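You operate a simulated robot arm through the tools that you are given. There is no shell and no other tool. Be economical: measure what you need, move in short steps, check, and stop when the job is done.

The job below is to be done with a simulated two-armed robot. You get a single attempt, and the scene is never put back.

Task
Work off both seal orders with the order button until the display shows All done.
Fine: the tray that the display names gets the one box that fits its neck size, upright; the other boxes stay on the ledge.

Only the result counts: the job must be done as asked and must still hold three seconds after the hand-in. Knocking over, shifting, dropping, spilling or breaking anything else fails it. A push-on lid holds only when it is set on centred and level and pressed home; a screw cap is set on level and turned clockwise until tight.

Robot
Two 7-joint arms with two-finger parallel grippers on one trunk, on a base that drives. Base frame: it is fixed to the floor where the robot stands at the start and does not move with it; the origin is under the middle of the robot, x ahead of it, y to its left, z up. Readings come in mm, degrees, newtons and seconds.
The left shoulder is at the start at [70, 188, 1265], the right one opposite. With the tool pointing down near the work surface each hand reaches from about 100 to 700 mm from the robot's upright axis, wherever it stands, measured 20 degrees to its own side. Places, roughly: order button [800, 0, 700]; order display [700, 200, 700]. Payload 3.91 kg a hand.
The tool frame of a hand sits at the grasp point between the pads (the TCP): z along the fingers, y along the line on which they close. The tips reach 30 mm beyond it. Largest opening 110 mm; finger width 20, thickness 10; the body of the gripper, 48 by 112 mm, starts 55 mm behind the TCP.
Orientation is told as [roll, pitch, yaw] about the base's x, y, z axes, in that order, counted from this pose: with the fingers straight down and closing along the base's y, the tool's x points along the base's -x, its y along +y and its z along -z.

Tools
- The arms move only by the tool move_arm. It takes "left_increments", "right_increments" or both (then of equal length, played together; a hand with none holds still); each is text: rows parted by semicolons, each of 7 numbers parted by spaces: the opening, from 0 (shut) to 1 (fully open), then the shift along the base's x, y, z in mm, then the turn, a rotation vector about the base's x, y, z in degrees. In form: hand x y z wx wy wz; .... A call has 1 to 8 rows; each row is the pose to reach, as a shift and turn from the pose commanded when the call began. Rows are played at 5 a second. More than 50 mm and 8.6 degrees between two rows, or a gripper value outside its range, and nothing of the call is played. A pose out of reach is approached as far as the arm can. The call stops where the force on the tool passes 40 N (or 10 N more than at its start, if that is more) or the arm is blocked; 0.2 s more then pass. The fingers move at their own pace (about 72 mm/s each) and stop on an object; they squeeze with about 31 N. The grip force told is the motor's: it shows also when the fingers shut on nothing. Time passes only in rows, and 0.2 s behind the last, so rows that repeat a pose let the fingers close. The reply holds the time, the measured pose of the TCP, the force on the tool along the base axes, the opening and the grip force, in the units named above and with some noise, with the torque about the TCP (base axes, N m) and any sound that the robot's microphone picked up.
- Cameras (640 x 400 px; columns grow to the right, rows downward): "scene" is now at [135.9, 21.8, 1493.6]; the picture's right is [0.24, -0.97, 0.00], its down [-0.55, -0.14, -0.82] and it looks along [0.80, 0.20, -0.57] (base axes); focal length 274 px, centre (320, 200). "left" rides on the left gripper at [72, -17, -103] in its tool frame; the picture's right is [0.23, 0.97, 0.00], its down [-0.76, 0.18, -0.62] and it looks along [-0.61, 0.14, 0.78] (tool axes); focal length 222 px, centre (320, 200). "right" rides on the right gripper at [72, 17, -103] in its tool frame; the picture's right is [-0.23, 0.97, 0.00], its down [-0.76, -0.18, -0.62] and it looks along [-0.61, -0.14, 0.78] (tool axes); focal length 222 px, centre (320, 200). There is no depth. A picture from a camera that has moved, and an enlarged one, comes with that camera's place and axes in the base frame and with its lens.
- snapshot(camera): a new picture of that camera. It takes no simulated time.
- raise_lower(by): slides the trunk up (or, below 0, down) by that many mm; the arms and the scene camera ride with it, the base frame stays. It gives what a move gives, with no picture.
- base_move(legs): drives the robot by 1 to 6 legs, each [ahead, turn to the left] in mm and degrees, along the robot's own axes; the way and the turn of a leg run together, so that a leg with both is an arc; at most 1500 mm and 180 degrees a leg. The arms and the cameras ride along, it lands a little off, and it stops where it bumps. It gives what a move gives.
- pan_tilt(pan, tilt): turns the head with the scene camera to pan (to the left, within 86 degrees either way) and tilt (down, from -29 to 69), counted from straight ahead of the robot. It gives what a move gives.
- close_up(camera, box): a new picture of the part [left, top, right, bottom] of that camera's present view, enlarged. It takes no simulated time.
- hand_in(): hands the job in; it is judged then, once.

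Go step by step. Nothing tells you exact positions but the pictures and the camera data: compare them with the known pose of the tool, close in by small moves and look again before you grip or let go. The budget is 120 turns and 100 pictures, counting those below and the enlarged ones. Unless the task says otherwise, let go and move clear before handing in, and close with one line.

The tools are called after "Request:" as a command line: name --argument value ..., lists and objects as JSON in quotes. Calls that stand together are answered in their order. move_arm: Moves the arms, as the interface text tells. Its arguments: {"type":"object","properties":{"left_increments":{"type":"string"},"right_increments":{"type":"string"}},"required":[]} The other tools are called the same way: raise_lower (by) slides the trunk up or down; base_move (legs) drives the base; pan_tilt (pan, tilt) turns the head that bears the scene camera; snapshot (camera) takes a picture; close_up (camera, box) takes an enlarged picture of a part of a camera's view; hand_in () hands the job in.

At the start:

```text
clock: 0.0
left_ee_pos: [498.4, 389.5, 1226.2]
left_ee_rot: [0.0, 0.0, 0.0]
left_contact_force: [0.5, 0.3, -1.0]
left_wrist_torque: [0.0, 0.02, 0.0]
left_finger_gap: 110.1
left_grasp_force: 0.1
right_ee_pos: [449.6, -78.9, 1181.8]
right_ee_rot: [0.0, 0.0, 0.0]
right_contact_force: [-0.1, -0.3, 0.1]
right_wrist_torque: [0.0, 0.01, 0.0]
right_finger_gap: 109.8
right_grasp_force: 0.1
trunk travel left (down, up): [-775.0, 165.0]
robot x, y, heading: [-0.6, 1.8, -0.0]
head pan, tilt: [14.1, 34.8]
```

scene: 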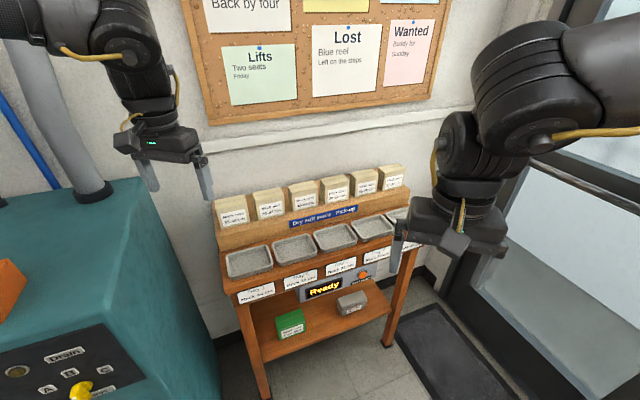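
right: 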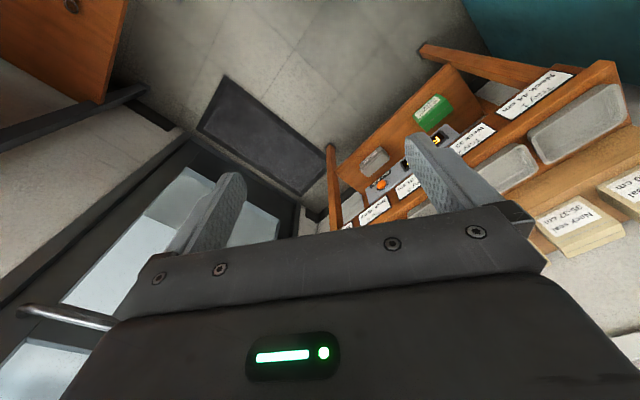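
left: 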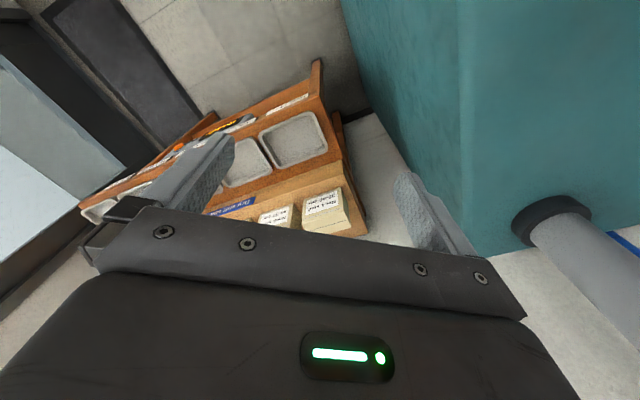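

I see a ledge with six seal boxes, five trays below with labels, and the display "Ready" with an orange button. I will read the labels in close-ups first.

Request:
close_up --camera "scene" --box '[205, 155, 325, 230]'

Request:
close_up --camera "scene" --box '[310, 155, 430, 230]'

Request:
close_up --camera "scene" --box '[220, 225, 420, 350]'

```text
5.33 times, centred on (265, 192) of scene
camera zoom: at [135.9, 21.8, 1493.6], right [0.24, -0.97, 0.0], down [-0.55, -0.14, -0.82], along [0.8, 0.2, -0.57], focal length 1461 px, centre (613, 240)
```

zoom: 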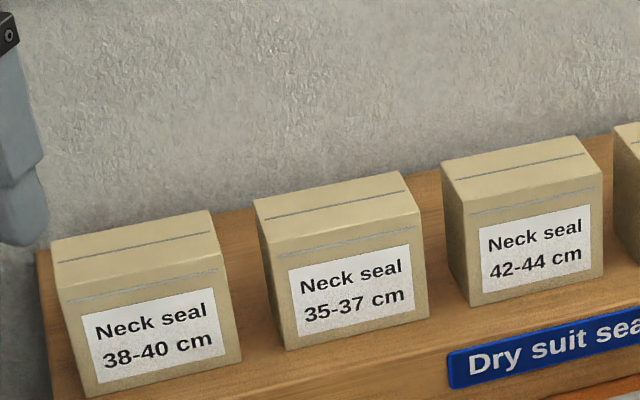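

```text
5.33 times, centred on (370, 192) of scene
camera zoom: at [135.9, 21.8, 1493.6], right [0.24, -0.97, 0.0], down [-0.55, -0.14, -0.82], along [0.8, 0.2, -0.57], focal length 1461 px, centre (53, 240)
```

zoom: 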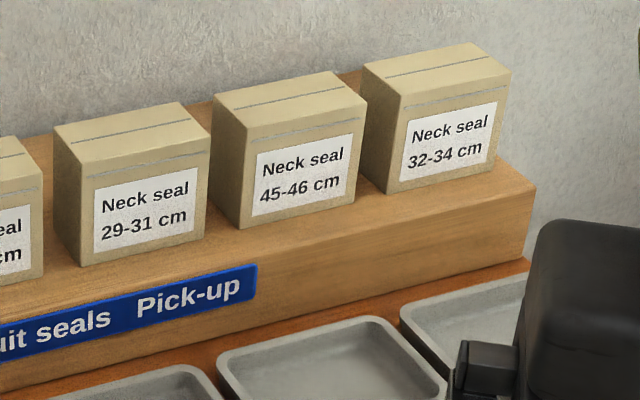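

```text
3.20 times, centred on (320, 288) of scene
camera zoom: at [135.9, 21.8, 1493.6], right [0.24, -0.97, 0.0], down [-0.55, -0.14, -0.82], along [0.8, 0.2, -0.57], focal length 877 px, centre (320, -80)
```

zoom: 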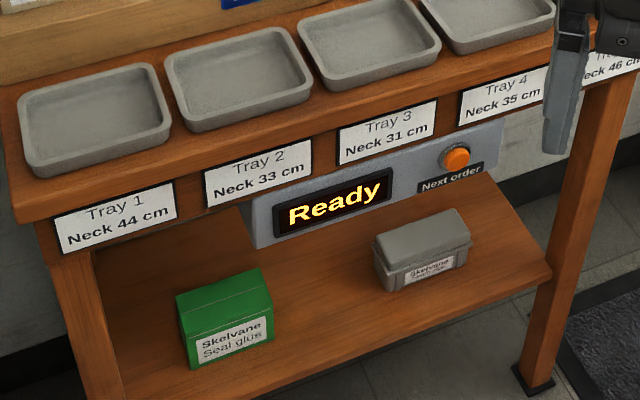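

The labels are readable, and tray sizes 44/33/31/35/46 match boxes 42-44, 32-34, 29-31, 35-37 and 45-46. The stand seems turned by about 35° and centred near (1000, 240), so I'll drive round to face it.

Request:
base_move --legs '[[0, -18], [420, 0], [0, 53]]'

Request:
pan_tilt --pan 0 --tilt 45

Request:
snapshot --camera "scene"

```text
clock: 5.9
left_ee_pos: [597.1, 471.8, 1227.1]
left_ee_rot: [0.0, 0.1, 33.8]
left_contact_force: [-0.3, -0.3, 0.0]
left_wrist_torque: [-0.02, -0.01, -0.02]
left_finger_gap: 110.1
left_grasp_force: 0.1
right_ee_pos: [817.1, 54.4, 1181.0]
right_ee_rot: [0.0, 0.0, 33.7]
right_contact_force: [-0.3, -0.3, 0.5]
right_wrist_torque: [-0.02, -0.01, 0.01]
right_finger_gap: 109.8
right_grasp_force: 0.1
trunk travel left (down, up): [-775.0, 165.0]
robot x, y, heading: [397.8, -130.2, 33.6]
head pan, tilt: [14.1, 34.8]
```

```text
clock: 6.7
left_ee_pos: [596.8, 472.2, 1227.4]
left_ee_rot: [0.0, 0.0, 33.8]
left_contact_force: [-0.2, -0.2, -0.2]
left_wrist_torque: [0.04, 0.02, -0.02]
left_finger_gap: 110.2
left_grasp_force: 0.1
right_ee_pos: [816.1, 53.6, 1181.8]
right_ee_rot: [-0.1, -0.1, 33.7]
right_contact_force: [0.9, 0.4, 0.1]
right_wrist_torque: [-0.01, -0.01, 0.02]
right_finger_gap: 110.4
right_grasp_force: 0.1
trunk travel left (down, up): [-775.0, 165.0]
robot x, y, heading: [397.6, -127.1, 33.8]
head pan, tilt: [0.0, 45.0]
```

```text
93 pictures are left
camera scene: at [506.9, -55.7, 1478.5], right [0.56, -0.83, 0.0], down [-0.59, -0.39, -0.71], along [0.59, 0.39, -0.71], focal length 274 px, centre (320, 200)
```

scene: 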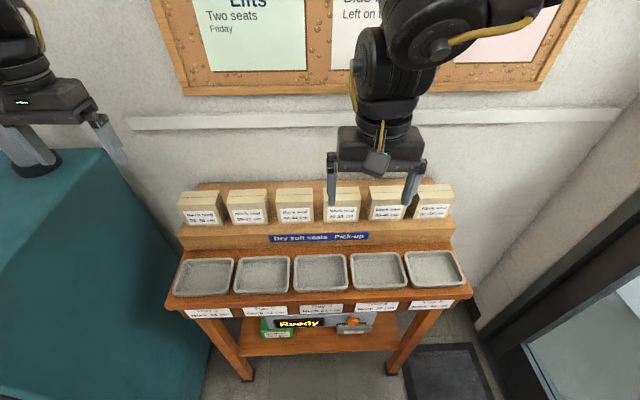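

The robot now nearly faces the stand; the button triangulates to about (792, 30, 737) and the boxes' tops to z≈1008. I'll square up, edge ahead slightly and look closely at the front panel.

Request:
base_move --legs '[[45, 2.3]]'

Request:
close_up --camera "scene" --box '[220, 280, 420, 400]'

Request:
snapshot --camera "right"

```text
clock: 7.6
left_ee_pos: [599.3, 496.5, 1232.9]
left_ee_rot: [0.0, -0.6, 35.9]
left_contact_force: [-0.1, -0.8, 1.1]
left_wrist_torque: [0.03, -0.11, 0.0]
left_finger_gap: 110.0
left_grasp_force: 0.1
right_ee_pos: [836.0, 88.6, 1184.9]
right_ee_rot: [0.1, -0.6, 36.1]
right_contact_force: [0.1, -1.3, 0.6]
right_wrist_torque: [0.04, -0.07, -0.02]
right_finger_gap: 110.1
right_grasp_force: 0.1
trunk travel left (down, up): [-775.0, 165.0]
robot x, y, heading: [432.6, -105.2, 36.0]
head pan, tilt: [0.0, 45.0]
```

```text
3.20 times, centred on (320, 340) of scene
camera zoom: at [531.3, -35.3, 1479.7], right [0.59, -0.81, 0.0], down [-0.57, -0.41, -0.71], along [0.58, 0.42, -0.7], focal length 877 px, centre (320, -248)
```

zoom: 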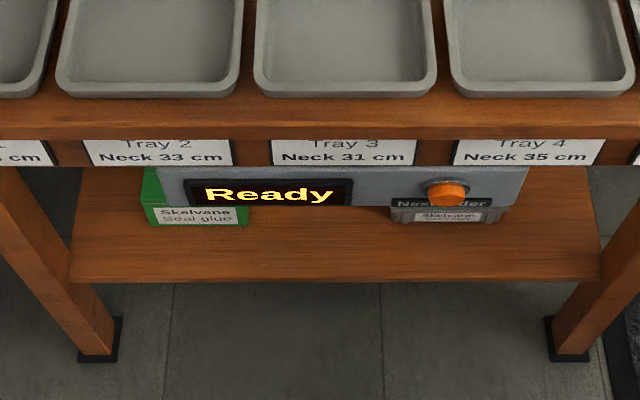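

```text
91 pictures are left
camera right: at [767.0, 59.6, 1287.4], right [-0.39, 0.92, 0.0], down [0.71, 0.3, 0.63], along [0.58, 0.25, -0.78], focal length 222 px, centre (320, 200)
```

right: 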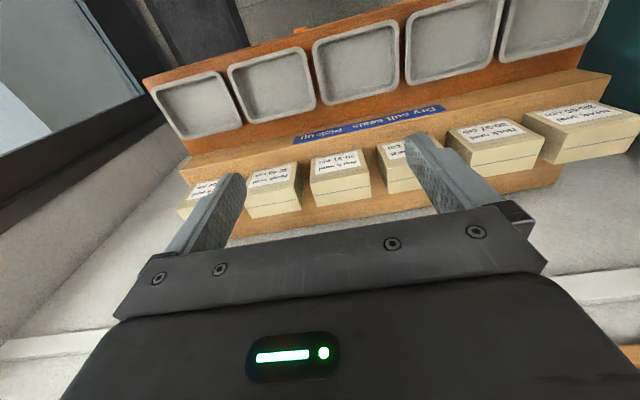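

The robot is squared at heading 36°, the button being about 374 mm ahead and 101 mm to the right. I'll shut the right hand, tilt it forward 40° and bring it down in front of the button.

Request:
move_arm --right_increments "0 -11 -11.3 -35 2.94 -4.05 0;0 -22 -22.6 -70 5.88 -8.1 0;0 -33 -33.9 -105 8.82 -12.15 0;0 -44 -45.2 -140 11.76 -16.2 0;0 -55 -56.5 -175 14.7 -20.25 0;0 -66 -67.8 -210 17.64 -24.3 0;0 -77 -79.1 -245 20.58 -28.35 0;0 -88 -90.4 -280 23.5 -32.4 0"

Request:
snapshot --camera "scene"

```text
clock: 9.4
left_ee_pos: [612.1, 502.1, 1228.1]
left_ee_rot: [0.1, 0.0, 35.8]
left_contact_force: [0.6, -0.3, -0.6]
left_wrist_torque: [0.02, 0.03, -0.01]
left_finger_gap: 109.9
left_grasp_force: 0.1
right_ee_pos: [829.5, 20.6, 925.8]
right_ee_rot: [0.1, -37.2, 35.9]
right_contact_force: [0.0, 0.2, -0.7]
right_wrist_torque: [0.02, 0.0, 0.02]
right_finger_gap: 0.1
right_grasp_force: 30.8
right hand out of reach, approached as far as the arm can: row 5, 6, 7, 8
trunk travel left (down, up): [-775.0, 165.0]
robot x, y, heading: [434.9, -103.6, 36.1]
head pan, tilt: [0.0, 45.0]
```

```text
90 pictures are left
camera scene: at [544.0, -28.1, 1478.3], right [0.59, -0.81, 0.0], down [-0.57, -0.41, -0.71], along [0.57, 0.42, -0.71], focal length 274 px, centre (320, 200)
```

scene: 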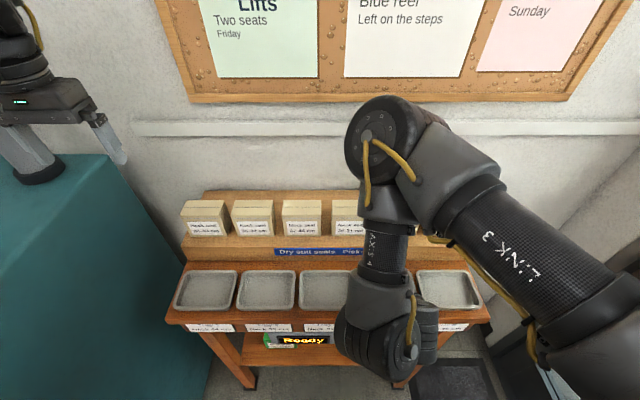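

The arm can't reach that close to the body with 40° of tilt. I'll reduce the tilt to about 20° and pull back over clear space first.

Request:
move_arm --right_increments "0 -10 -3 0 -2.5 3.4 0;0 -25 -8 0 -5 6.8 0;0 -45 -13 0 -7.5 10.3 0;0 -65 -18 0 -10 13.7 0;0 -83 -23 0 -10 13.7 0"

```text
clock: 10.6
left_ee_pos: [605.6, 504.3, 1227.7]
left_ee_rot: [-0.1, -0.1, 36.1]
left_contact_force: [-0.5, -0.1, -0.5]
left_wrist_torque: [-0.01, -0.02, 0.01]
left_finger_gap: 109.7
left_grasp_force: 0.0
right_ee_pos: [741.4, 2.3, 922.0]
right_ee_rot: [-0.2, -20.2, 36.0]
right_contact_force: [-0.2, 0.0, -0.2]
right_wrist_torque: [-0.02, 0.0, -0.01]
right_finger_gap: 0.3
right_grasp_force: 31.2
trunk travel left (down, up): [-775.0, 165.0]
robot x, y, heading: [434.1, -103.8, 36.1]
head pan, tilt: [0.0, 45.0]
```

At (741, 2, 922) with 20° tilt as wished. Now down 160 mm in front of the button.

Request:
move_arm --right_increments "0 0 0 -40 0 0 0;0 0 0 -80 0 0 0;0 0 0 -120 0 0 0;0 0 0 -160 0 0 0"

Request:
snapshot --camera "right"

Request:
snapshot --camera "scene"

```text
clock: 11.6
left_ee_pos: [609.3, 503.5, 1228.0]
left_ee_rot: [-0.1, -0.1, 36.1]
left_contact_force: [-0.4, -0.3, 1.0]
left_wrist_torque: [-0.03, 0.03, 0.01]
left_finger_gap: 109.7
left_grasp_force: 0.1
right_ee_pos: [741.4, 1.2, 764.2]
right_ee_rot: [-0.1, -20.2, 36.2]
right_contact_force: [0.1, -0.8, 0.5]
right_wrist_torque: [0.04, 0.03, -0.02]
right_finger_gap: 0.0
right_grasp_force: 31.3
trunk travel left (down, up): [-775.0, 165.0]
robot x, y, heading: [434.0, -105.2, 35.7]
head pan, tilt: [0.0, 45.0]
```

```text
89 pictures are left
camera right: at [647.5, -46.5, 834.0], right [-0.4, 0.91, 0.08], down [0.51, 0.15, 0.85], along [0.76, 0.38, -0.52], focal length 222 px, centre (320, 200)
```

right: 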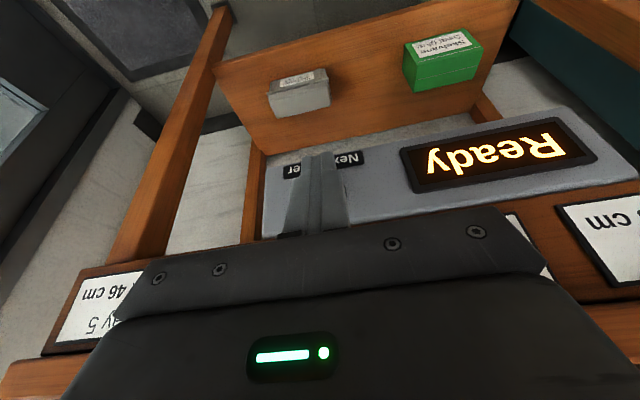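

```text
88 pictures are left
camera scene: at [541.7, -27.3, 1478.4], right [0.59, -0.81, 0.0], down [-0.57, -0.42, -0.71], along [0.57, 0.42, -0.71], focal length 274 px, centre (320, 200)
```

scene: 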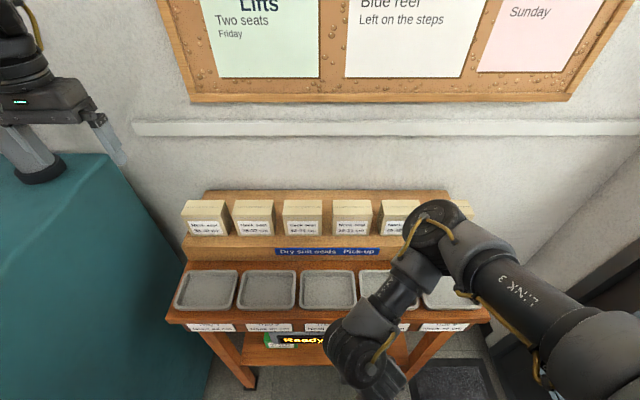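

The closed fingers cover the button just above the "Next order" label. I'll push forward until contact.

Request:
move_arm --right_increments "0 16.2 11.8 0 0 0 0;0 24.3 17.6 0 0 0 0;0 29.1 21.2 0 0 0 0;0 32.4 23.5 0 0 0 0;0 35.6 25.9 0 0 0 0;0 38.8 28.2 0 0 0 0;0 42 30.6 0 0 0 0;0 45.3 32.9 0 0 0 0"

Request:
snapshot --camera "right"

```text
clock: 13.2
left_ee_pos: [606.7, 502.8, 1229.1]
left_ee_rot: [0.0, -0.2, 35.9]
left_contact_force: [1.3, 0.3, 0.3]
left_wrist_torque: [0.0, 0.0, 0.0]
left_finger_gap: 109.9
left_grasp_force: 0.1
right_ee_pos: [775.1, 24.7, 761.6]
right_ee_rot: [0.1, -19.2, 36.3]
right_contact_force: [-18.0, -13.0, 11.8]
right_wrist_torque: [0.92, -1.63, -0.35]
right_finger_gap: 0.2
right_grasp_force: 30.9
trunk travel left (down, up): [-775.0, 165.0]
robot x, y, heading: [431.8, -105.5, 35.8]
head pan, tilt: [0.0, 45.0]
stopped in row 8 (right hand): the force on the tool passed its limit at 44 N (the readings are from after the stop); the commanded pose is now the measured one
```

```text
87 pictures are left
camera right: at [681.8, -21.3, 833.9], right [-0.4, 0.91, 0.08], down [0.52, 0.16, 0.84], along [0.75, 0.38, -0.54], focal length 222 px, centre (320, 200)
```

right: 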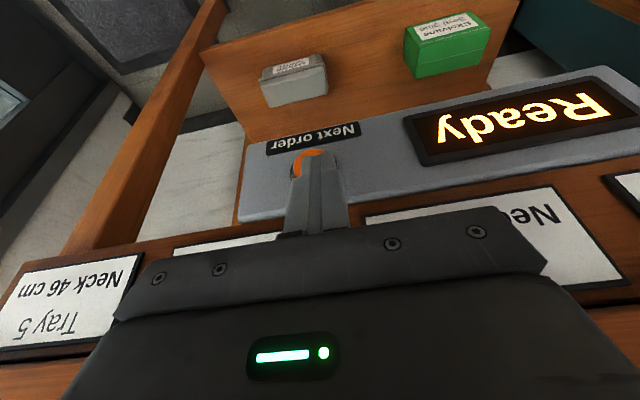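

The display still says Ready, and the torque shows the gripper body touched the table edge, not just the button. I'll retract, back the robot off 150 mm and use a steeper tilt.

Request:
move_arm --right_increments "0 -16.2 -11.8 0 0 0 0;0 -40.5 -29.4 0 0 0 0"

Request:
base_move --legs '[[-150, 0]]'

Request:
move_arm --right_increments "0 0 0 10 2.94 -4.05 0;0 0 0 20 5.88 -8.1 0;0 0 0 30 8.82 -12.15 0;0 0 0 30 11.76 -16.2 0;0 0 0 30 14.7 -20.25 0;0 0 0 20 17.64 -24.3 0"

Request:
snapshot --camera "scene"

```text
clock: 13.8
left_ee_pos: [606.1, 504.0, 1228.7]
left_ee_rot: [-0.1, -0.3, 36.0]
left_contact_force: [-0.1, -0.9, 0.3]
left_wrist_torque: [-0.02, -0.01, -0.02]
left_finger_gap: 110.1
left_grasp_force: 0.0
right_ee_pos: [739.0, -2.4, 762.4]
right_ee_rot: [-0.1, -19.7, 36.2]
right_contact_force: [-0.5, -0.3, 0.3]
right_wrist_torque: [-0.01, -0.03, 0.01]
right_finger_gap: 0.0
right_grasp_force: 31.1
trunk travel left (down, up): [-775.0, 165.0]
robot x, y, heading: [432.9, -104.7, 35.8]
head pan, tilt: [0.0, 45.0]
```

```text
clock: 15.2
left_ee_pos: [491.1, 415.5, 1227.4]
left_ee_rot: [-0.1, 0.0, 35.7]
left_contact_force: [-0.5, 0.0, 0.0]
left_wrist_torque: [-0.01, -0.02, -0.01]
left_finger_gap: 109.9
left_grasp_force: 0.0
right_ee_pos: [618.9, -89.5, 761.5]
right_ee_rot: [-0.2, -19.5, 35.9]
right_contact_force: [1.2, -0.3, 0.8]
right_wrist_torque: [0.01, 0.0, -0.02]
right_finger_gap: 0.0
right_grasp_force: 30.6
trunk travel left (down, up): [-775.0, 165.0]
robot x, y, heading: [312.6, -191.9, 35.7]
head pan, tilt: [0.0, 45.0]
```

```text
clock: 16.6
left_ee_pos: [489.9, 416.3, 1227.8]
left_ee_rot: [0.0, -0.1, 35.7]
left_contact_force: [-0.6, -0.7, 0.4]
left_wrist_torque: [0.0, 0.01, -0.02]
left_finger_gap: 109.9
left_grasp_force: 0.1
right_ee_pos: [664.8, 39.4, 760.1]
right_ee_rot: [0.4, -48.5, 35.9]
right_contact_force: [-0.4, 0.0, 0.3]
right_wrist_torque: [-0.02, -0.03, -0.01]
right_finger_gap: 0.0
right_grasp_force: 31.0
right hand out of reach, approached as far as the arm can: row 2, 3, 4, 5, 6
trunk travel left (down, up): [-775.0, 165.0]
robot x, y, heading: [312.5, -194.4, 35.8]
head pan, tilt: [0.0, 45.0]
```

```text
86 pictures are left
camera scene: at [419.2, -114.8, 1478.5], right [0.58, -0.81, 0.0], down [-0.57, -0.41, -0.71], along [0.57, 0.41, -0.71], focal length 274 px, centre (320, 200)
```

scene: 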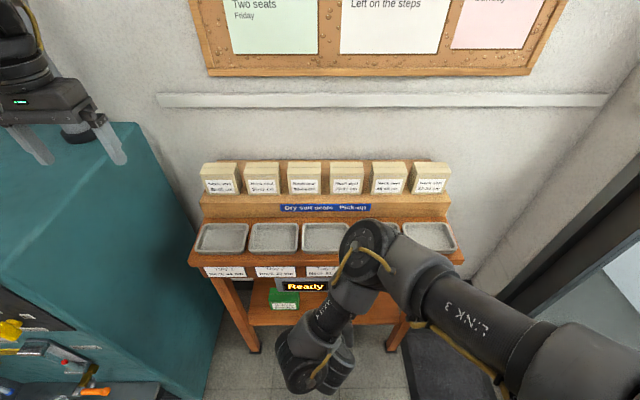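

Now tilted 48° at (665, 39, 760), slightly pulled inward. I'll shift it in line with the button, at a standoff, and look.

Request:
move_arm --right_increments "0 23 -17 -3 0 0 0;0 46 -33 -6 0 0 0;0 69.3 -50 -10 0 0 0;0 69.3 -50 -10 0 0 0"

Request:
snapshot --camera "right"

```text
clock: 17.6
left_ee_pos: [488.9, 414.5, 1227.7]
left_ee_rot: [0.0, -0.1, 35.7]
left_contact_force: [0.5, 0.7, -0.1]
left_wrist_torque: [0.01, -0.02, 0.02]
left_finger_gap: 110.1
left_grasp_force: 0.1
right_ee_pos: [736.4, -11.7, 750.0]
right_ee_rot: [0.0, -49.6, 36.0]
right_contact_force: [-0.2, 0.4, 0.2]
right_wrist_torque: [0.01, -0.01, -0.01]
right_finger_gap: 0.1
right_grasp_force: 31.6
trunk travel left (down, up): [-775.0, 165.0]
robot x, y, heading: [313.6, -194.4, 35.5]
head pan, tilt: [0.0, 45.0]
```

```text
85 pictures are left
camera right: at [624.1, -70.9, 760.7], right [-0.45, 0.88, 0.17], down [0.12, -0.13, 0.98], along [0.88, 0.47, -0.04], focal length 222 px, centre (320, 200)
```

right: 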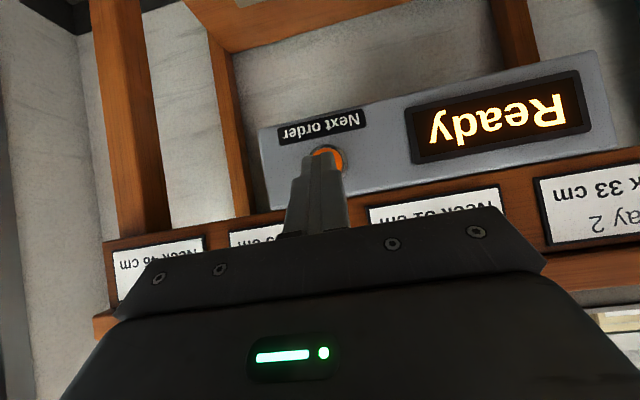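

The finger tip is about 12 mm high and slightly right of the button. I'll lower it and press forward.

Request:
move_arm --right_increments "0 -2.3 3.2 -12 0 0 0;0 14 15 -12 0 0 0;0 22 20.8 -12 0 0 0;0 26.2 23.7 -12 0 0 0;0 30.2 26.7 -12 0 0 0;0 34.3 29.6 -12 0 0 0;0 38.3 32.6 -12 0 0 0;0 42.4 35.5 -12 0 0 0"

Request:
snapshot --camera "right"

```text
clock: 19.4
left_ee_pos: [488.6, 413.7, 1229.1]
left_ee_rot: [0.0, -0.2, 35.6]
left_contact_force: [-0.4, -0.5, -0.8]
left_wrist_torque: [-0.03, -0.03, -0.02]
left_finger_gap: 110.0
left_grasp_force: 0.2
right_ee_pos: [774.2, 20.9, 737.7]
right_ee_rot: [0.0, -49.4, 35.9]
right_contact_force: [-11.2, -10.2, -0.5]
right_wrist_torque: [-0.14, 0.17, -0.04]
right_finger_gap: 0.1
right_grasp_force: 31.3
trunk travel left (down, up): [-775.0, 165.0]
robot x, y, heading: [312.7, -189.9, 35.7]
head pan, tilt: [0.0, 45.0]
heard: click
```

```text
84 pictures are left
camera right: at [662.4, -38.2, 748.3], right [-0.45, 0.88, 0.17], down [0.12, -0.13, 0.98], along [0.88, 0.47, -0.05], focal length 222 px, centre (320, 200)
```

right: 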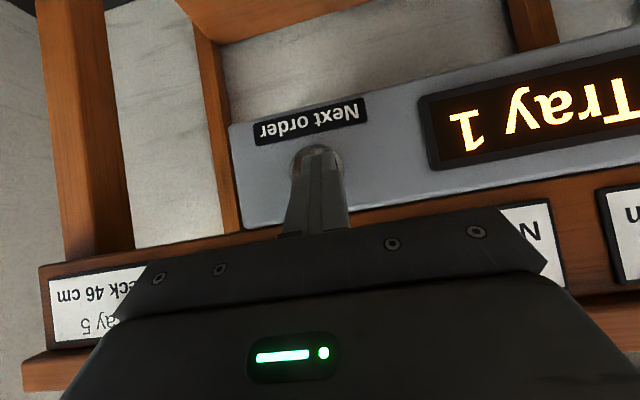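

A click, and the display shows "Tray 1" (neck 44 → box 42‑44, third from left). I'll retract the right hand, raise it straight, and then drive back in.

Request:
move_arm --right_increments "0 -20 -14.5 0 0 0 0;0 -36 -26 0 0 0 0;0 -36 -26 45 -4 5.5 0;0 -36 -26 90 -8.5 11 0;0 -36 -26 135 -13 17 0;0 -36 -26 180 -17 23 0;0 -36 -26 225 -21.5 29 0;0 -36 -26 270 -26 35 0"

Request:
close_up --camera "scene" --box '[190, 150, 470, 310]'

```text
clock: 21.1
left_ee_pos: [488.3, 414.5, 1228.5]
left_ee_rot: [0.0, -0.2, 35.7]
left_contact_force: [-0.1, -0.5, -0.4]
left_wrist_torque: [-0.01, -0.01, 0.0]
left_finger_gap: 110.2
left_grasp_force: 0.0
right_ee_pos: [741.6, -2.4, 1010.8]
right_ee_rot: [-0.6, -6.1, 36.2]
right_contact_force: [0.1, -0.1, -0.3]
right_wrist_torque: [0.03, -0.03, -0.01]
right_finger_gap: 0.0
right_grasp_force: 30.8
trunk travel left (down, up): [-775.0, 165.0]
robot x, y, heading: [312.1, -188.8, 35.6]
head pan, tilt: [0.0, 45.0]
```

```text
2.29 times, centred on (330, 230) of scene
camera zoom: at [418.9, -115.7, 1478.4], right [0.58, -0.81, 0.0], down [-0.57, -0.41, -0.71], along [0.57, 0.41, -0.71], focal length 626 px, centre (297, 131)
```

zoom: 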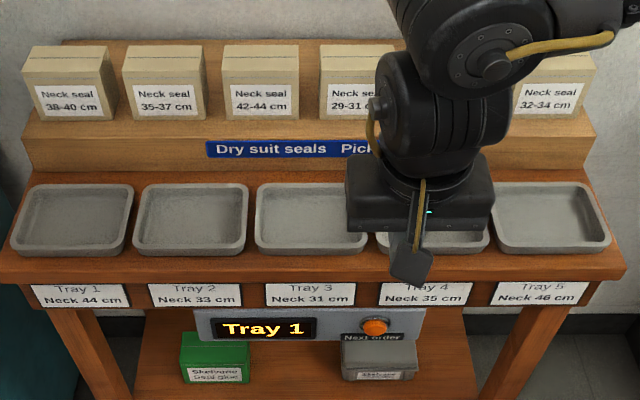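

I see the whole stand clearly. I'll lift the right hand well clear to the right, then drive in 140 mm.

Request:
move_arm --right_increments "0 0 0 45 0 3 0;0 0 0 90 0 5 0;0 15 -22 135 0 5 0;0 30 -44 170 0 5 0;0 50 -70 170 0 5 0"

Request:
base_move --legs '[[140, 0.3]]'

Request:
snapshot --camera "left"

Request:
snapshot --camera "scene"

Request:
close_up --camera "scene" --box '[160, 180, 360, 305]'

```text
refused: row 3 steps farther than a row can; nothing moved
```

```text
clock: 22.5
left_ee_pos: [597.1, 495.2, 1229.1]
left_ee_rot: [0.1, -0.3, 36.1]
left_contact_force: [-0.8, 0.3, 0.5]
left_wrist_torque: [0.0, -0.02, -0.01]
left_finger_gap: 110.1
left_grasp_force: 0.1
right_ee_pos: [852.4, 82.7, 1009.8]
right_ee_rot: [-0.5, -6.2, 36.6]
right_contact_force: [0.6, 0.4, -0.7]
right_wrist_torque: [-0.06, -0.02, -0.02]
right_finger_gap: 0.1
right_grasp_force: 31.5
trunk travel left (down, up): [-775.0, 165.0]
robot x, y, heading: [424.7, -107.2, 36.2]
head pan, tilt: [0.0, 45.0]
```

```text
82 pictures are left
camera left: at [547.7, 440.3, 1333.0], right [-0.76, 0.65, 0.0], down [0.51, 0.59, 0.63], along [0.41, 0.47, -0.78], focal length 222 px, centre (320, 200)
```

left: 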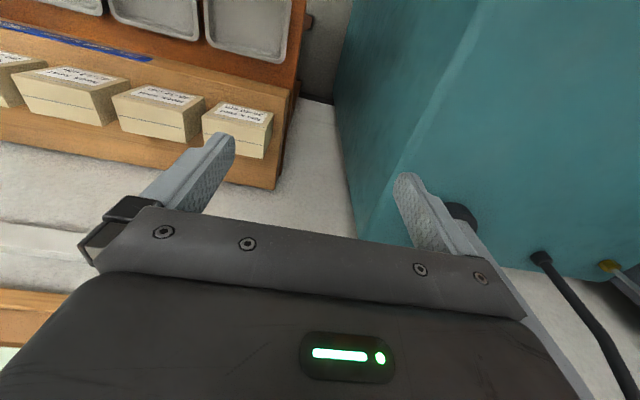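

```text
81 pictures are left
camera scene: at [529.3, -34.4, 1478.7], right [0.59, -0.81, 0.0], down [-0.57, -0.42, -0.71], along [0.57, 0.42, -0.71], focal length 274 px, centre (320, 200)
```

scene: 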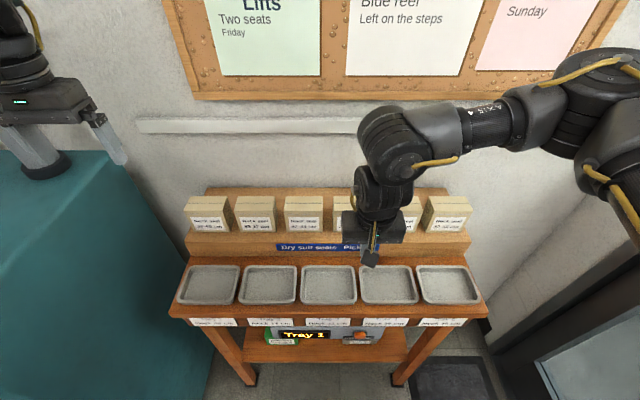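

```text
3.20 times, centred on (260, 242) of scene
camera zoom: at [529.3, -34.4, 1478.7], right [0.59, -0.81, 0.0], down [-0.57, -0.42, -0.71], along [0.57, 0.42, -0.71], focal length 877 px, centre (512, 64)
```

zoom: 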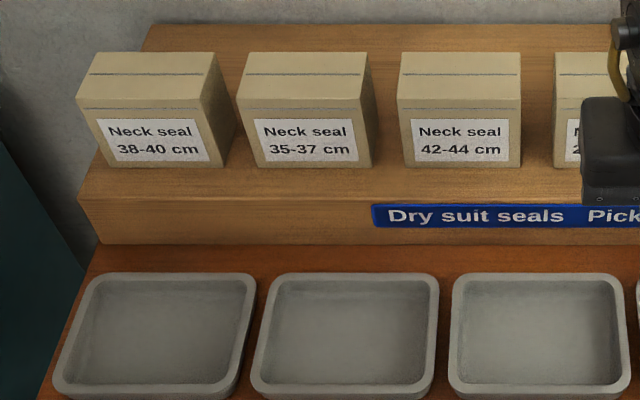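

The box faces now triangulate: box 42‑44 front near u≈580 mm, about 93 wide × 45 deep × 90 high, top near z≈997, centre about (885, 277). I'll move the right hand away up and right, and the left hand over the box.

Request:
move_arm --left_increments "1 36 -27 0 0 0 0;1 72 -54.5 0 0 0 0;1 108 -82 0 0 0 0;1 144 -109 0 0 0 0;1 180 -136 0 0 0 0;1 216 -163.5 0 0 0 0;1 252 -191 -20 0 0 0;1 288 -218 -50 0 0 0" --right_increments "0 0 0 40 0 0 0;0 0 0 80 0 0 0;0 15 -21 110 0 0 0;0 30 -42 140 0 0 0;0 45 -63 160 0 0 0;0 60 -84 160 0 0 0;0 75 -104 160 0 0 0;0 88 -121 160 0 0 0"

Request:
snapshot --camera "left"

Request:
snapshot --camera "scene"

```text
refused: row 8 steps farther than a row can; nothing moved
```

```text
79 pictures are left
camera left: at [547.7, 440.3, 1333.0], right [-0.76, 0.65, 0.0], down [0.51, 0.59, 0.63], along [0.41, 0.47, -0.78], focal length 222 px, centre (320, 200)
```

left: 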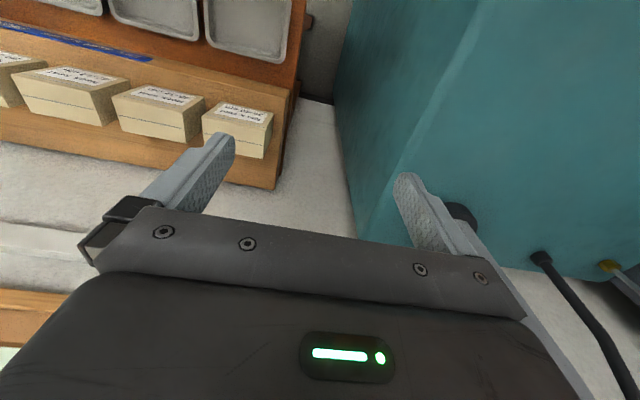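

```text
78 pictures are left
camera scene: at [529.3, -34.4, 1478.7], right [0.59, -0.81, 0.0], down [-0.57, -0.42, -0.71], along [0.57, 0.42, -0.71], focal length 274 px, centre (320, 200)
```

scene: 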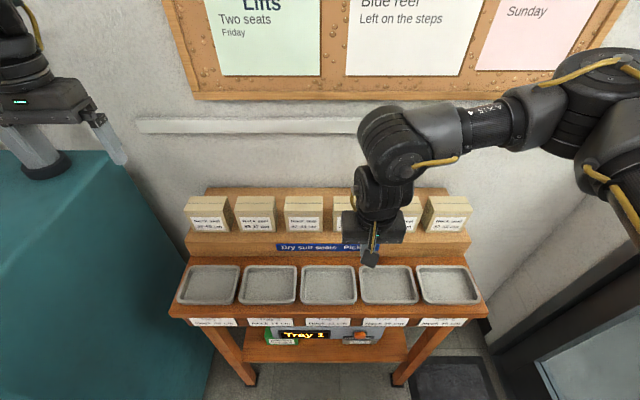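

Row 8 exceeded the 50 mm step, so I'll repeat with smaller steps.

Request:
move_arm --left_increments "1 36 -27 0 0 0 0;1 72 -54.5 0 0 0 0;1 108 -82 0 0 0 0;1 144 -109 0 0 0 0;1 180 -136 0 0 0 0;1 216 -163.5 0 0 0 0;1 252 -191 0 0 0 0;1 288 -218 0 0 0 0" --right_increments "0 0 0 40 0 0 0;0 0 0 80 0 0 0;0 15 -21 110 0 0 0;0 30 -42 140 0 0 0;0 45 -63 160 0 0 0;0 60 -84 160 0 0 0;0 75 -104 160 0 0 0;0 88 -121 160 0 0 0"

Request:
move_arm --left_increments "1 0 0 -40 0 0 0;1 0 0 -80 0 0 0"

Request:
snapshot --camera "left"

```text
clock: 24.3
left_ee_pos: [675.6, 390.0, 1198.7]
left_ee_rot: [-0.2, -0.2, 36.1]
left_contact_force: [0.0, 0.6, -0.4]
left_wrist_torque: [0.01, 0.0, -0.03]
left_finger_gap: 110.0
left_grasp_force: 0.0
left hand out of reach, approached as far as the arm can: row 2, 3, 4, 5, 6, 7, 8
right_ee_pos: [889.2, -41.2, 1158.3]
right_ee_rot: [-0.6, -6.0, 36.4]
right_contact_force: [-1.2, -0.1, 0.9]
right_wrist_torque: [0.02, -0.07, 0.02]
right_finger_gap: 0.0
right_grasp_force: 30.9
right hand out of reach, approached as far as the arm can: row 4, 5, 6, 7, 8
trunk travel left (down, up): [-775.0, 165.0]
robot x, y, heading: [427.3, -109.3, 36.2]
head pan, tilt: [0.0, 45.0]
```

```text
clock: 24.9
left_ee_pos: [675.1, 393.0, 1117.9]
left_ee_rot: [-0.1, 0.0, 36.0]
left_contact_force: [0.2, 0.3, 0.4]
left_wrist_torque: [-0.03, -0.03, -0.01]
left_finger_gap: 109.9
left_grasp_force: 0.0
right_ee_pos: [889.9, -40.0, 1157.8]
right_ee_rot: [-0.6, -6.0, 36.3]
right_contact_force: [0.4, 0.0, 0.6]
right_wrist_torque: [-0.01, -0.06, -0.02]
right_finger_gap: 0.1
right_grasp_force: 31.1
trunk travel left (down, up): [-775.0, 165.0]
robot x, y, heading: [421.7, -111.8, 35.9]
head pan, tilt: [0.0, 45.0]
```

```text
77 pictures are left
camera left: at [626.5, 336.9, 1221.5], right [-0.76, 0.65, 0.0], down [0.51, 0.59, 0.62], along [0.41, 0.47, -0.78], focal length 222 px, centre (320, 200)
```

left: 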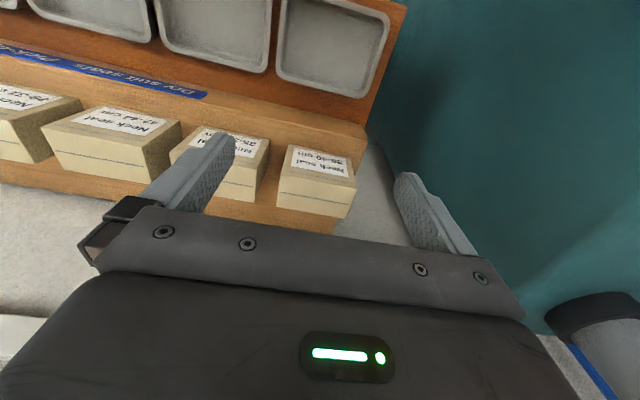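

At this height the arm is out of reach, since the wrist is above the shoulder; raising the trunk will help.

Request:
raise_lower --by 165

Request:
move_arm --left_increments "1 20 -10 -45 0 0 0;1 40 -20 -90 0 0 0;1 60 -30 -130 0 0 0;1 95 -50 -155 0 0 0;1 125 -68 -155 0 0 0;1 155 -87 -155 0 0 0;1 185 -105 -155 0 0 0;1 208 -116 -155 0 0 0"

Request:
snapshot --camera "left"

```text
clock: 26.7
left_ee_pos: [674.3, 391.3, 1283.5]
left_ee_rot: [0.0, -0.1, 36.1]
left_contact_force: [-0.3, -0.2, 0.4]
left_wrist_torque: [-0.02, 0.01, 0.0]
left_finger_gap: 110.0
left_grasp_force: 0.0
right_ee_pos: [888.9, -39.5, 1322.0]
right_ee_rot: [-0.5, -6.0, 36.5]
right_contact_force: [0.2, -0.5, -0.2]
right_wrist_torque: [-0.01, 0.0, 0.03]
right_finger_gap: 0.0
right_grasp_force: 31.0
trunk travel left (down, up): [-940.0, 0.0]
robot x, y, heading: [425.7, -108.9, 36.0]
head pan, tilt: [0.0, 45.0]
```

```text
refused: row 1 steps farther than a row can; nothing moved
```

```text
76 pictures are left
camera left: at [626.1, 336.1, 1387.0], right [-0.76, 0.65, 0.0], down [0.51, 0.59, 0.62], along [0.41, 0.47, -0.78], focal length 222 px, centre (320, 200)
```

left: 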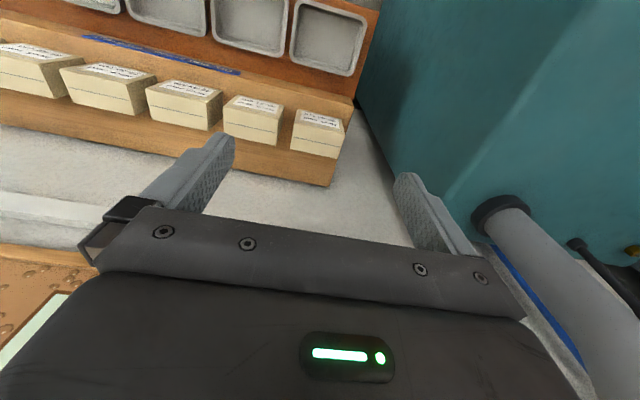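

Steps were just over 50 mm; I'll use even smaller ones towards the spot above box 42‑44.

Request:
move_arm --left_increments "1 30 -16 -22 0 0 0;1 60 -32 -44 0 0 0;1 90 -48 -66 0 0 0;1 120 -65 -88 0 0 0;1 150 -81 -110 0 0 0;1 180 -97 -132 0 0 0;1 210 -114 -155 0 0 0;1 210 -114 -155 0 0 0"

Request:
snapshot --camera "left"

Request:
snapshot --camera "scene"

```text
clock: 28.5
left_ee_pos: [681.7, 379.3, 1224.1]
left_ee_rot: [-0.1, -0.2, 36.2]
left_contact_force: [-0.1, -0.4, 0.0]
left_wrist_torque: [-0.01, 0.01, 0.0]
left_finger_gap: 110.0
left_grasp_force: 0.1
left hand out of reach, approached as far as the arm can: row 1, 2, 3, 4, 5, 6, 7, 8
right_ee_pos: [889.4, -41.2, 1321.8]
right_ee_rot: [-0.5, -6.1, 36.4]
right_contact_force: [-0.9, -0.5, 0.2]
right_wrist_torque: [-0.01, 0.0, 0.0]
right_finger_gap: 0.0
right_grasp_force: 30.8
trunk travel left (down, up): [-940.0, 0.0]
robot x, y, heading: [423.6, -109.7, 36.1]
head pan, tilt: [0.0, 45.0]
```

```text
75 pictures are left
camera left: at [633.0, 323.1, 1328.1], right [-0.76, 0.65, 0.0], down [0.51, 0.59, 0.62], along [0.41, 0.47, -0.78], focal length 222 px, centre (320, 200)
```

left: 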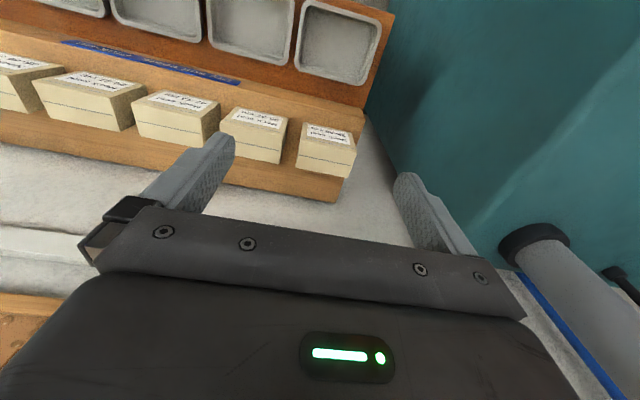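

```text
74 pictures are left
camera scene: at [531.4, -32.9, 1643.4], right [0.59, -0.81, 0.0], down [-0.57, -0.42, -0.71], along [0.57, 0.42, -0.71], focal length 274 px, centre (320, 200)
```

scene: 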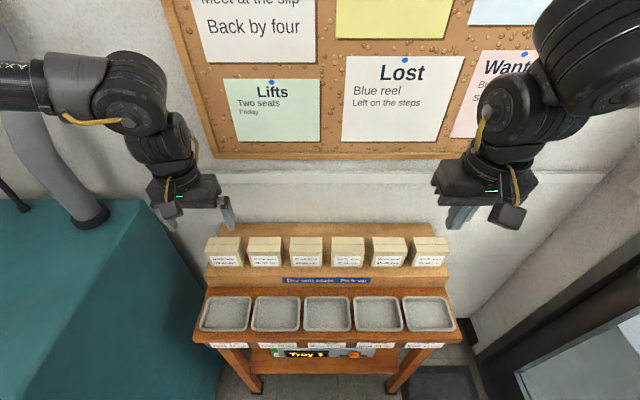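

The left arm is still stuck at this height, possibly near a joint limit. I'll go straight down first while above all the boxes, then forward.

Request:
move_arm --left_increments "1 0 0 -45 0 0 0;1 0 0 -90 0 0 0;1 0 0 -135 0 0 0;1 20 15 -135 0 0 0;1 40 29 -135 0 0 0"

```text
clock: 29.7
left_ee_pos: [655.9, 429.1, 1137.4]
left_ee_rot: [-0.1, -0.2, 36.1]
left_contact_force: [-0.2, 0.5, -0.8]
left_wrist_torque: [0.01, 0.03, 0.0]
left_finger_gap: 110.0
left_grasp_force: 0.0
left hand out of reach, approached as far as the arm can: row 1, 2, 3, 4, 5
right_ee_pos: [889.0, -39.5, 1322.5]
right_ee_rot: [-0.5, -6.1, 36.4]
right_contact_force: [0.0, -0.2, -0.9]
right_wrist_torque: [0.0, 0.02, -0.04]
right_finger_gap: 0.2
right_grasp_force: 31.1
trunk travel left (down, up): [-940.0, 0.0]
robot x, y, heading: [425.4, -113.0, 35.8]
head pan, tilt: [0.0, 45.0]
```

The arm drifts outward when lowered, which looks like a wrist-roll limit. I'll test by turning the left hand clockwise while moving inward.

Request:
move_arm --left_increments "1 0 0 10 0 0 -8;1 0 0 20 0 0 -16;1 0 0 20 0 0 -24;1 15 -20 20 0 0 -32;1 30 -41 20 0 0 -40;1 45 -62 20 0 0 -45;1 60 -83 20 0 0 -45"

```text
clock: 31.3
left_ee_pos: [663.3, 375.3, 1183.1]
left_ee_rot: [0.0, -0.2, -9.0]
left_contact_force: [-0.2, 0.4, -0.8]
left_wrist_torque: [0.01, 0.0, -0.01]
left_finger_gap: 110.0
left_grasp_force: 0.0
left hand out of reach, approached as far as the arm can: row 4, 5, 6, 7
right_ee_pos: [889.1, -39.7, 1322.4]
right_ee_rot: [-0.5, -6.1, 36.4]
right_contact_force: [-0.4, 0.6, 0.3]
right_wrist_torque: [0.0, -0.04, 0.0]
right_finger_gap: 0.0
right_grasp_force: 31.1
trunk travel left (down, up): [-940.0, 0.0]
robot x, y, heading: [425.8, -110.8, 35.9]
head pan, tilt: [0.0, 45.0]
```

Orientation follows but position is blocked, so I'd rather use the right hand, which reached the middle region well. I'll park the left hand back outside and bring the right hand inward and forward.

Request:
move_arm --left_increments "1 -10 15 20 0 0 8;1 -20 35 30 0 0 16;1 -35 55 40 0 0 24;1 -50 75 50 0 0 32;1 -65 95 50 0 0 40;1 -80 120 50 0 0 45" --right_increments "1 -15 25 -20 0 -1 0;1 -30 50 -40 0 -2 0;1 -45 75 -60 0 -3 0;1 -60 100 -80 0 -4 0;1 -70 115 -100 0 -5 0;1 -80 130 -120 0 -6 0"

```text
clock: 32.7
left_ee_pos: [582.6, 497.3, 1232.1]
left_ee_rot: [-0.1, -0.2, 36.2]
left_contact_force: [0.7, 0.2, 0.4]
left_wrist_torque: [-0.03, -0.02, -0.02]
left_finger_gap: 109.9
left_grasp_force: 0.0
right_ee_pos: [807.0, 91.8, 1202.4]
right_ee_rot: [-4.2, -10.9, 37.0]
right_contact_force: [-1.3, -0.2, 0.1]
right_wrist_torque: [0.02, -0.01, 0.0]
right_finger_gap: 110.0
right_grasp_force: 0.1
trunk travel left (down, up): [-940.0, 0.0]
robot x, y, heading: [428.3, -110.8, 35.9]
head pan, tilt: [0.0, 45.0]
```

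Right hand is at (807, 92, 1202), slightly tilted; I'll level it and reach forward over the boxes.

Request:
move_arm --right_increments "1 16 12 -10 -1.5 5.6 -0.5;1 32 24 -20 -3 11.3 -1;1 57 42 -30 -3 11.3 -1;1 82 60 -40 -3 11.3 -1;1 107 78 -50 -3 11.3 -1;1 132 96 -60 -3 11.3 -1"

```text
clock: 34.1
left_ee_pos: [581.2, 497.5, 1232.4]
left_ee_rot: [-0.1, -0.1, 36.1]
left_contact_force: [-1.0, -0.6, 0.3]
left_wrist_torque: [-0.01, 0.01, 0.02]
left_finger_gap: 109.7
left_grasp_force: 0.1
right_ee_pos: [911.0, 184.7, 1148.3]
right_ee_rot: [0.2, -0.2, 35.1]
right_contact_force: [-0.6, 0.2, -0.2]
right_wrist_torque: [-0.03, 0.0, 0.02]
right_finger_gap: 110.0
right_grasp_force: 0.1
right hand out of reach, approached as far as the arm can: row 6
trunk travel left (down, up): [-940.0, 0.0]
robot x, y, heading: [425.9, -113.8, 36.2]
head pan, tilt: [0.0, 45.0]
```

Good: the right hand reaches u≈568 here and should gain reach lower down. I'll lower to 1065 (tips above the boxes) and shift toward box 42‑44.

Request:
move_arm --right_increments "1 0 0 -40 0 0 0.5;1 0 0 -80 0 0 1;1 -10 24 -82 0 0 1;1 -18 48 -82 0 0 1;1 -24 72 -82 0 0 1;1 -24 88 -82 0 0 1"

Request:
snapshot --camera "right"

Request:
snapshot --camera "scene"

```text
clock: 35.5
left_ee_pos: [582.2, 495.1, 1232.5]
left_ee_rot: [0.0, 0.0, 36.1]
left_contact_force: [-1.3, -0.6, 0.6]
left_wrist_torque: [0.0, -0.01, 0.0]
left_finger_gap: 110.0
left_grasp_force: 0.0
right_ee_pos: [860.9, 250.5, 1077.2]
right_ee_rot: [0.1, -0.1, 36.4]
right_contact_force: [0.2, 0.7, -0.1]
right_wrist_torque: [0.02, -0.01, -0.01]
right_finger_gap: 109.8
right_grasp_force: 0.0
right hand out of reach, approached as far as the arm can: row 1, 2, 3, 4, 5, 6
trunk travel left (down, up): [-940.0, 0.0]
robot x, y, heading: [427.7, -107.2, 36.0]
head pan, tilt: [0.0, 45.0]
```

```text
73 pictures are left
camera right: at [792.5, 221.9, 1178.5], right [-0.39, 0.92, 0.0], down [0.72, 0.31, 0.62], along [0.57, 0.25, -0.78], focal length 222 px, centre (320, 200)
```

right: 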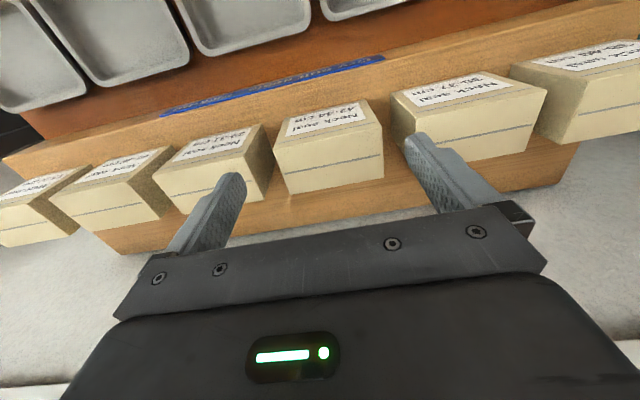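

```text
72 pictures are left
camera scene: at [530.0, -32.5, 1643.5], right [0.59, -0.81, 0.0], down [-0.57, -0.42, -0.71], along [0.57, 0.42, -0.71], focal length 274 px, centre (320, 200)
```

scene: 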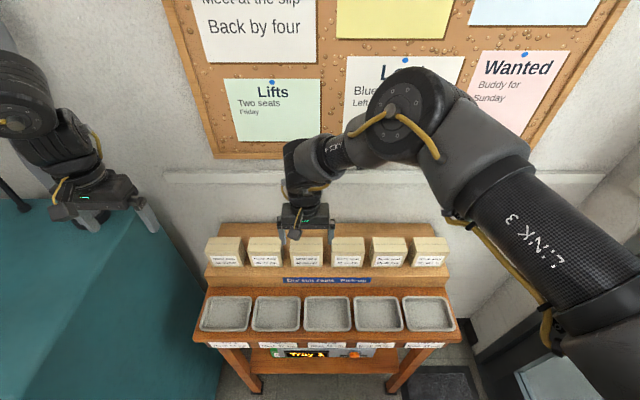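

The right hand is just about 35 mm short of box 42‑44; driving closer should solve it. I'll look down at the gap between base and stand first.

Request:
pan_tilt --pan 0 --tilt 69

Request:
snapshot --camera "scene"

```text
clock: 36.4
left_ee_pos: [582.7, 495.9, 1232.3]
left_ee_rot: [0.0, -0.1, 36.2]
left_contact_force: [0.0, 0.5, -0.1]
left_wrist_torque: [0.01, -0.04, 0.0]
left_finger_gap: 110.0
left_grasp_force: 0.0
right_ee_pos: [861.4, 249.4, 1077.4]
right_ee_rot: [0.2, -0.1, 36.3]
right_contact_force: [0.0, 0.1, -0.7]
right_wrist_torque: [-0.01, 0.0, 0.02]
right_finger_gap: 110.2
right_grasp_force: 0.0
trunk travel left (down, up): [-940.0, 0.0]
robot x, y, heading: [427.9, -111.2, 35.8]
head pan, tilt: [0.0, 68.8]
```

```text
71 pictures are left
camera scene: at [510.7, -48.0, 1614.6], right [0.59, -0.81, 0.0], down [-0.75, -0.55, -0.36], along [0.29, 0.21, -0.93], focal length 274 px, centre (320, 200)
```

scene: 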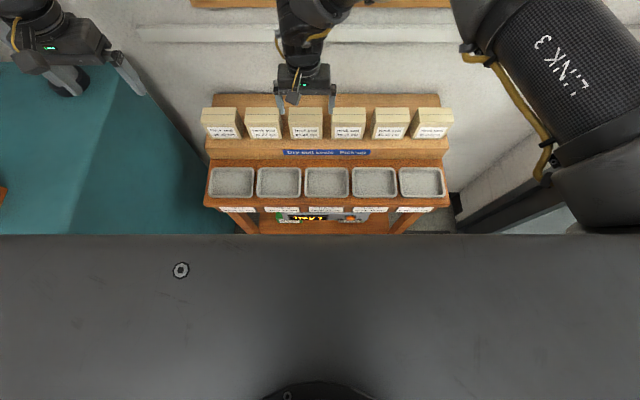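

The base isn't visible, so I won't drive closer; tilting the hand 20° forward gains the reach instead. I'll tilt and shift over the box.

Request:
move_arm --right_increments "1 0 0 15 4 -5.4 0;1 8 9 25 8 -10.8 0;1 16 18 25 11.75 -16.2 0;1 24 27 25 11.75 -16.2 0"

Request:
pan_tilt --pan 0 --tilt 45

Request:
snapshot --camera "right"

Request:
close_up --camera "scene" --box '[190, 190, 460, 350]'

```text
clock: 37.4
left_ee_pos: [583.9, 496.7, 1230.9]
left_ee_rot: [-0.1, -0.3, 36.1]
left_contact_force: [-0.8, 0.1, -0.2]
left_wrist_torque: [-0.02, 0.0, 0.0]
left_finger_gap: 109.9
left_grasp_force: 0.1
right_ee_pos: [886.3, 276.9, 1100.9]
right_ee_rot: [-0.1, -20.0, 36.5]
right_contact_force: [-0.5, -0.7, -0.6]
right_wrist_torque: [-0.05, -0.01, 0.03]
right_finger_gap: 109.7
right_grasp_force: 0.1
trunk travel left (down, up): [-940.0, 0.0]
robot x, y, heading: [419.9, -110.3, 36.1]
head pan, tilt: [0.0, 68.8]
```

```text
clock: 38.3
left_ee_pos: [583.0, 493.6, 1232.8]
left_ee_rot: [-0.1, -0.1, 36.2]
left_contact_force: [-0.7, 0.0, 0.4]
left_wrist_torque: [-0.01, -0.02, -0.01]
left_finger_gap: 109.7
left_grasp_force: 0.0
right_ee_pos: [885.4, 275.5, 1102.7]
right_ee_rot: [-0.1, -19.9, 36.6]
right_contact_force: [0.1, -0.9, 0.0]
right_wrist_torque: [-0.01, -0.03, -0.01]
right_finger_gap: 110.0
right_grasp_force: 0.1
trunk travel left (down, up): [-940.0, 0.0]
robot x, y, heading: [427.3, -112.8, 36.0]
head pan, tilt: [0.0, 45.0]
```

```text
70 pictures are left
camera right: at [792.5, 229.4, 1172.2], right [-0.41, 0.91, 0.08], down [0.51, 0.16, 0.85], along [0.76, 0.38, -0.53], focal length 222 px, centre (320, 200)
```

right: 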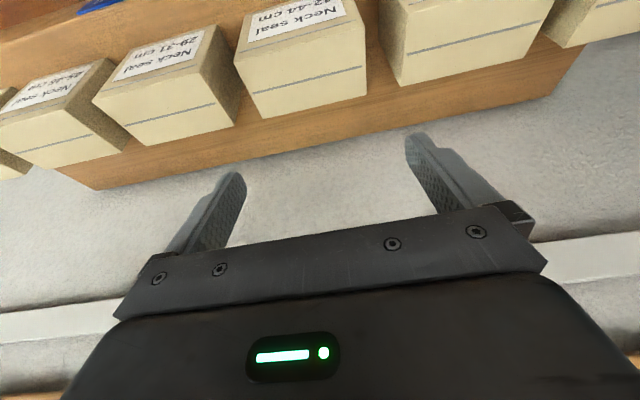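

```text
2.37 times, centred on (325, 270) of scene
camera zoom: at [530.8, -33.1, 1643.4], right [0.59, -0.81, 0.0], down [-0.57, -0.42, -0.71], along [0.57, 0.42, -0.71], focal length 649 px, centre (308, 34)
```

zoom: 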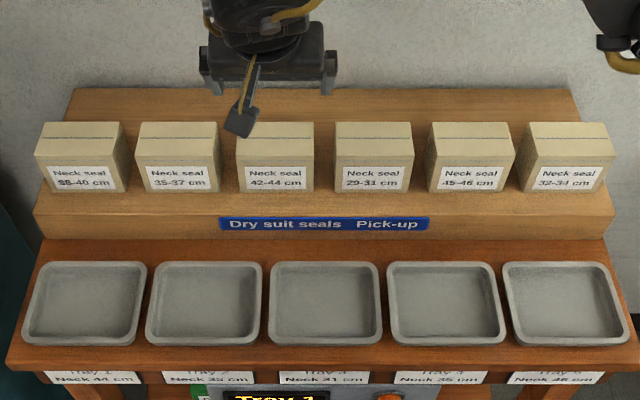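

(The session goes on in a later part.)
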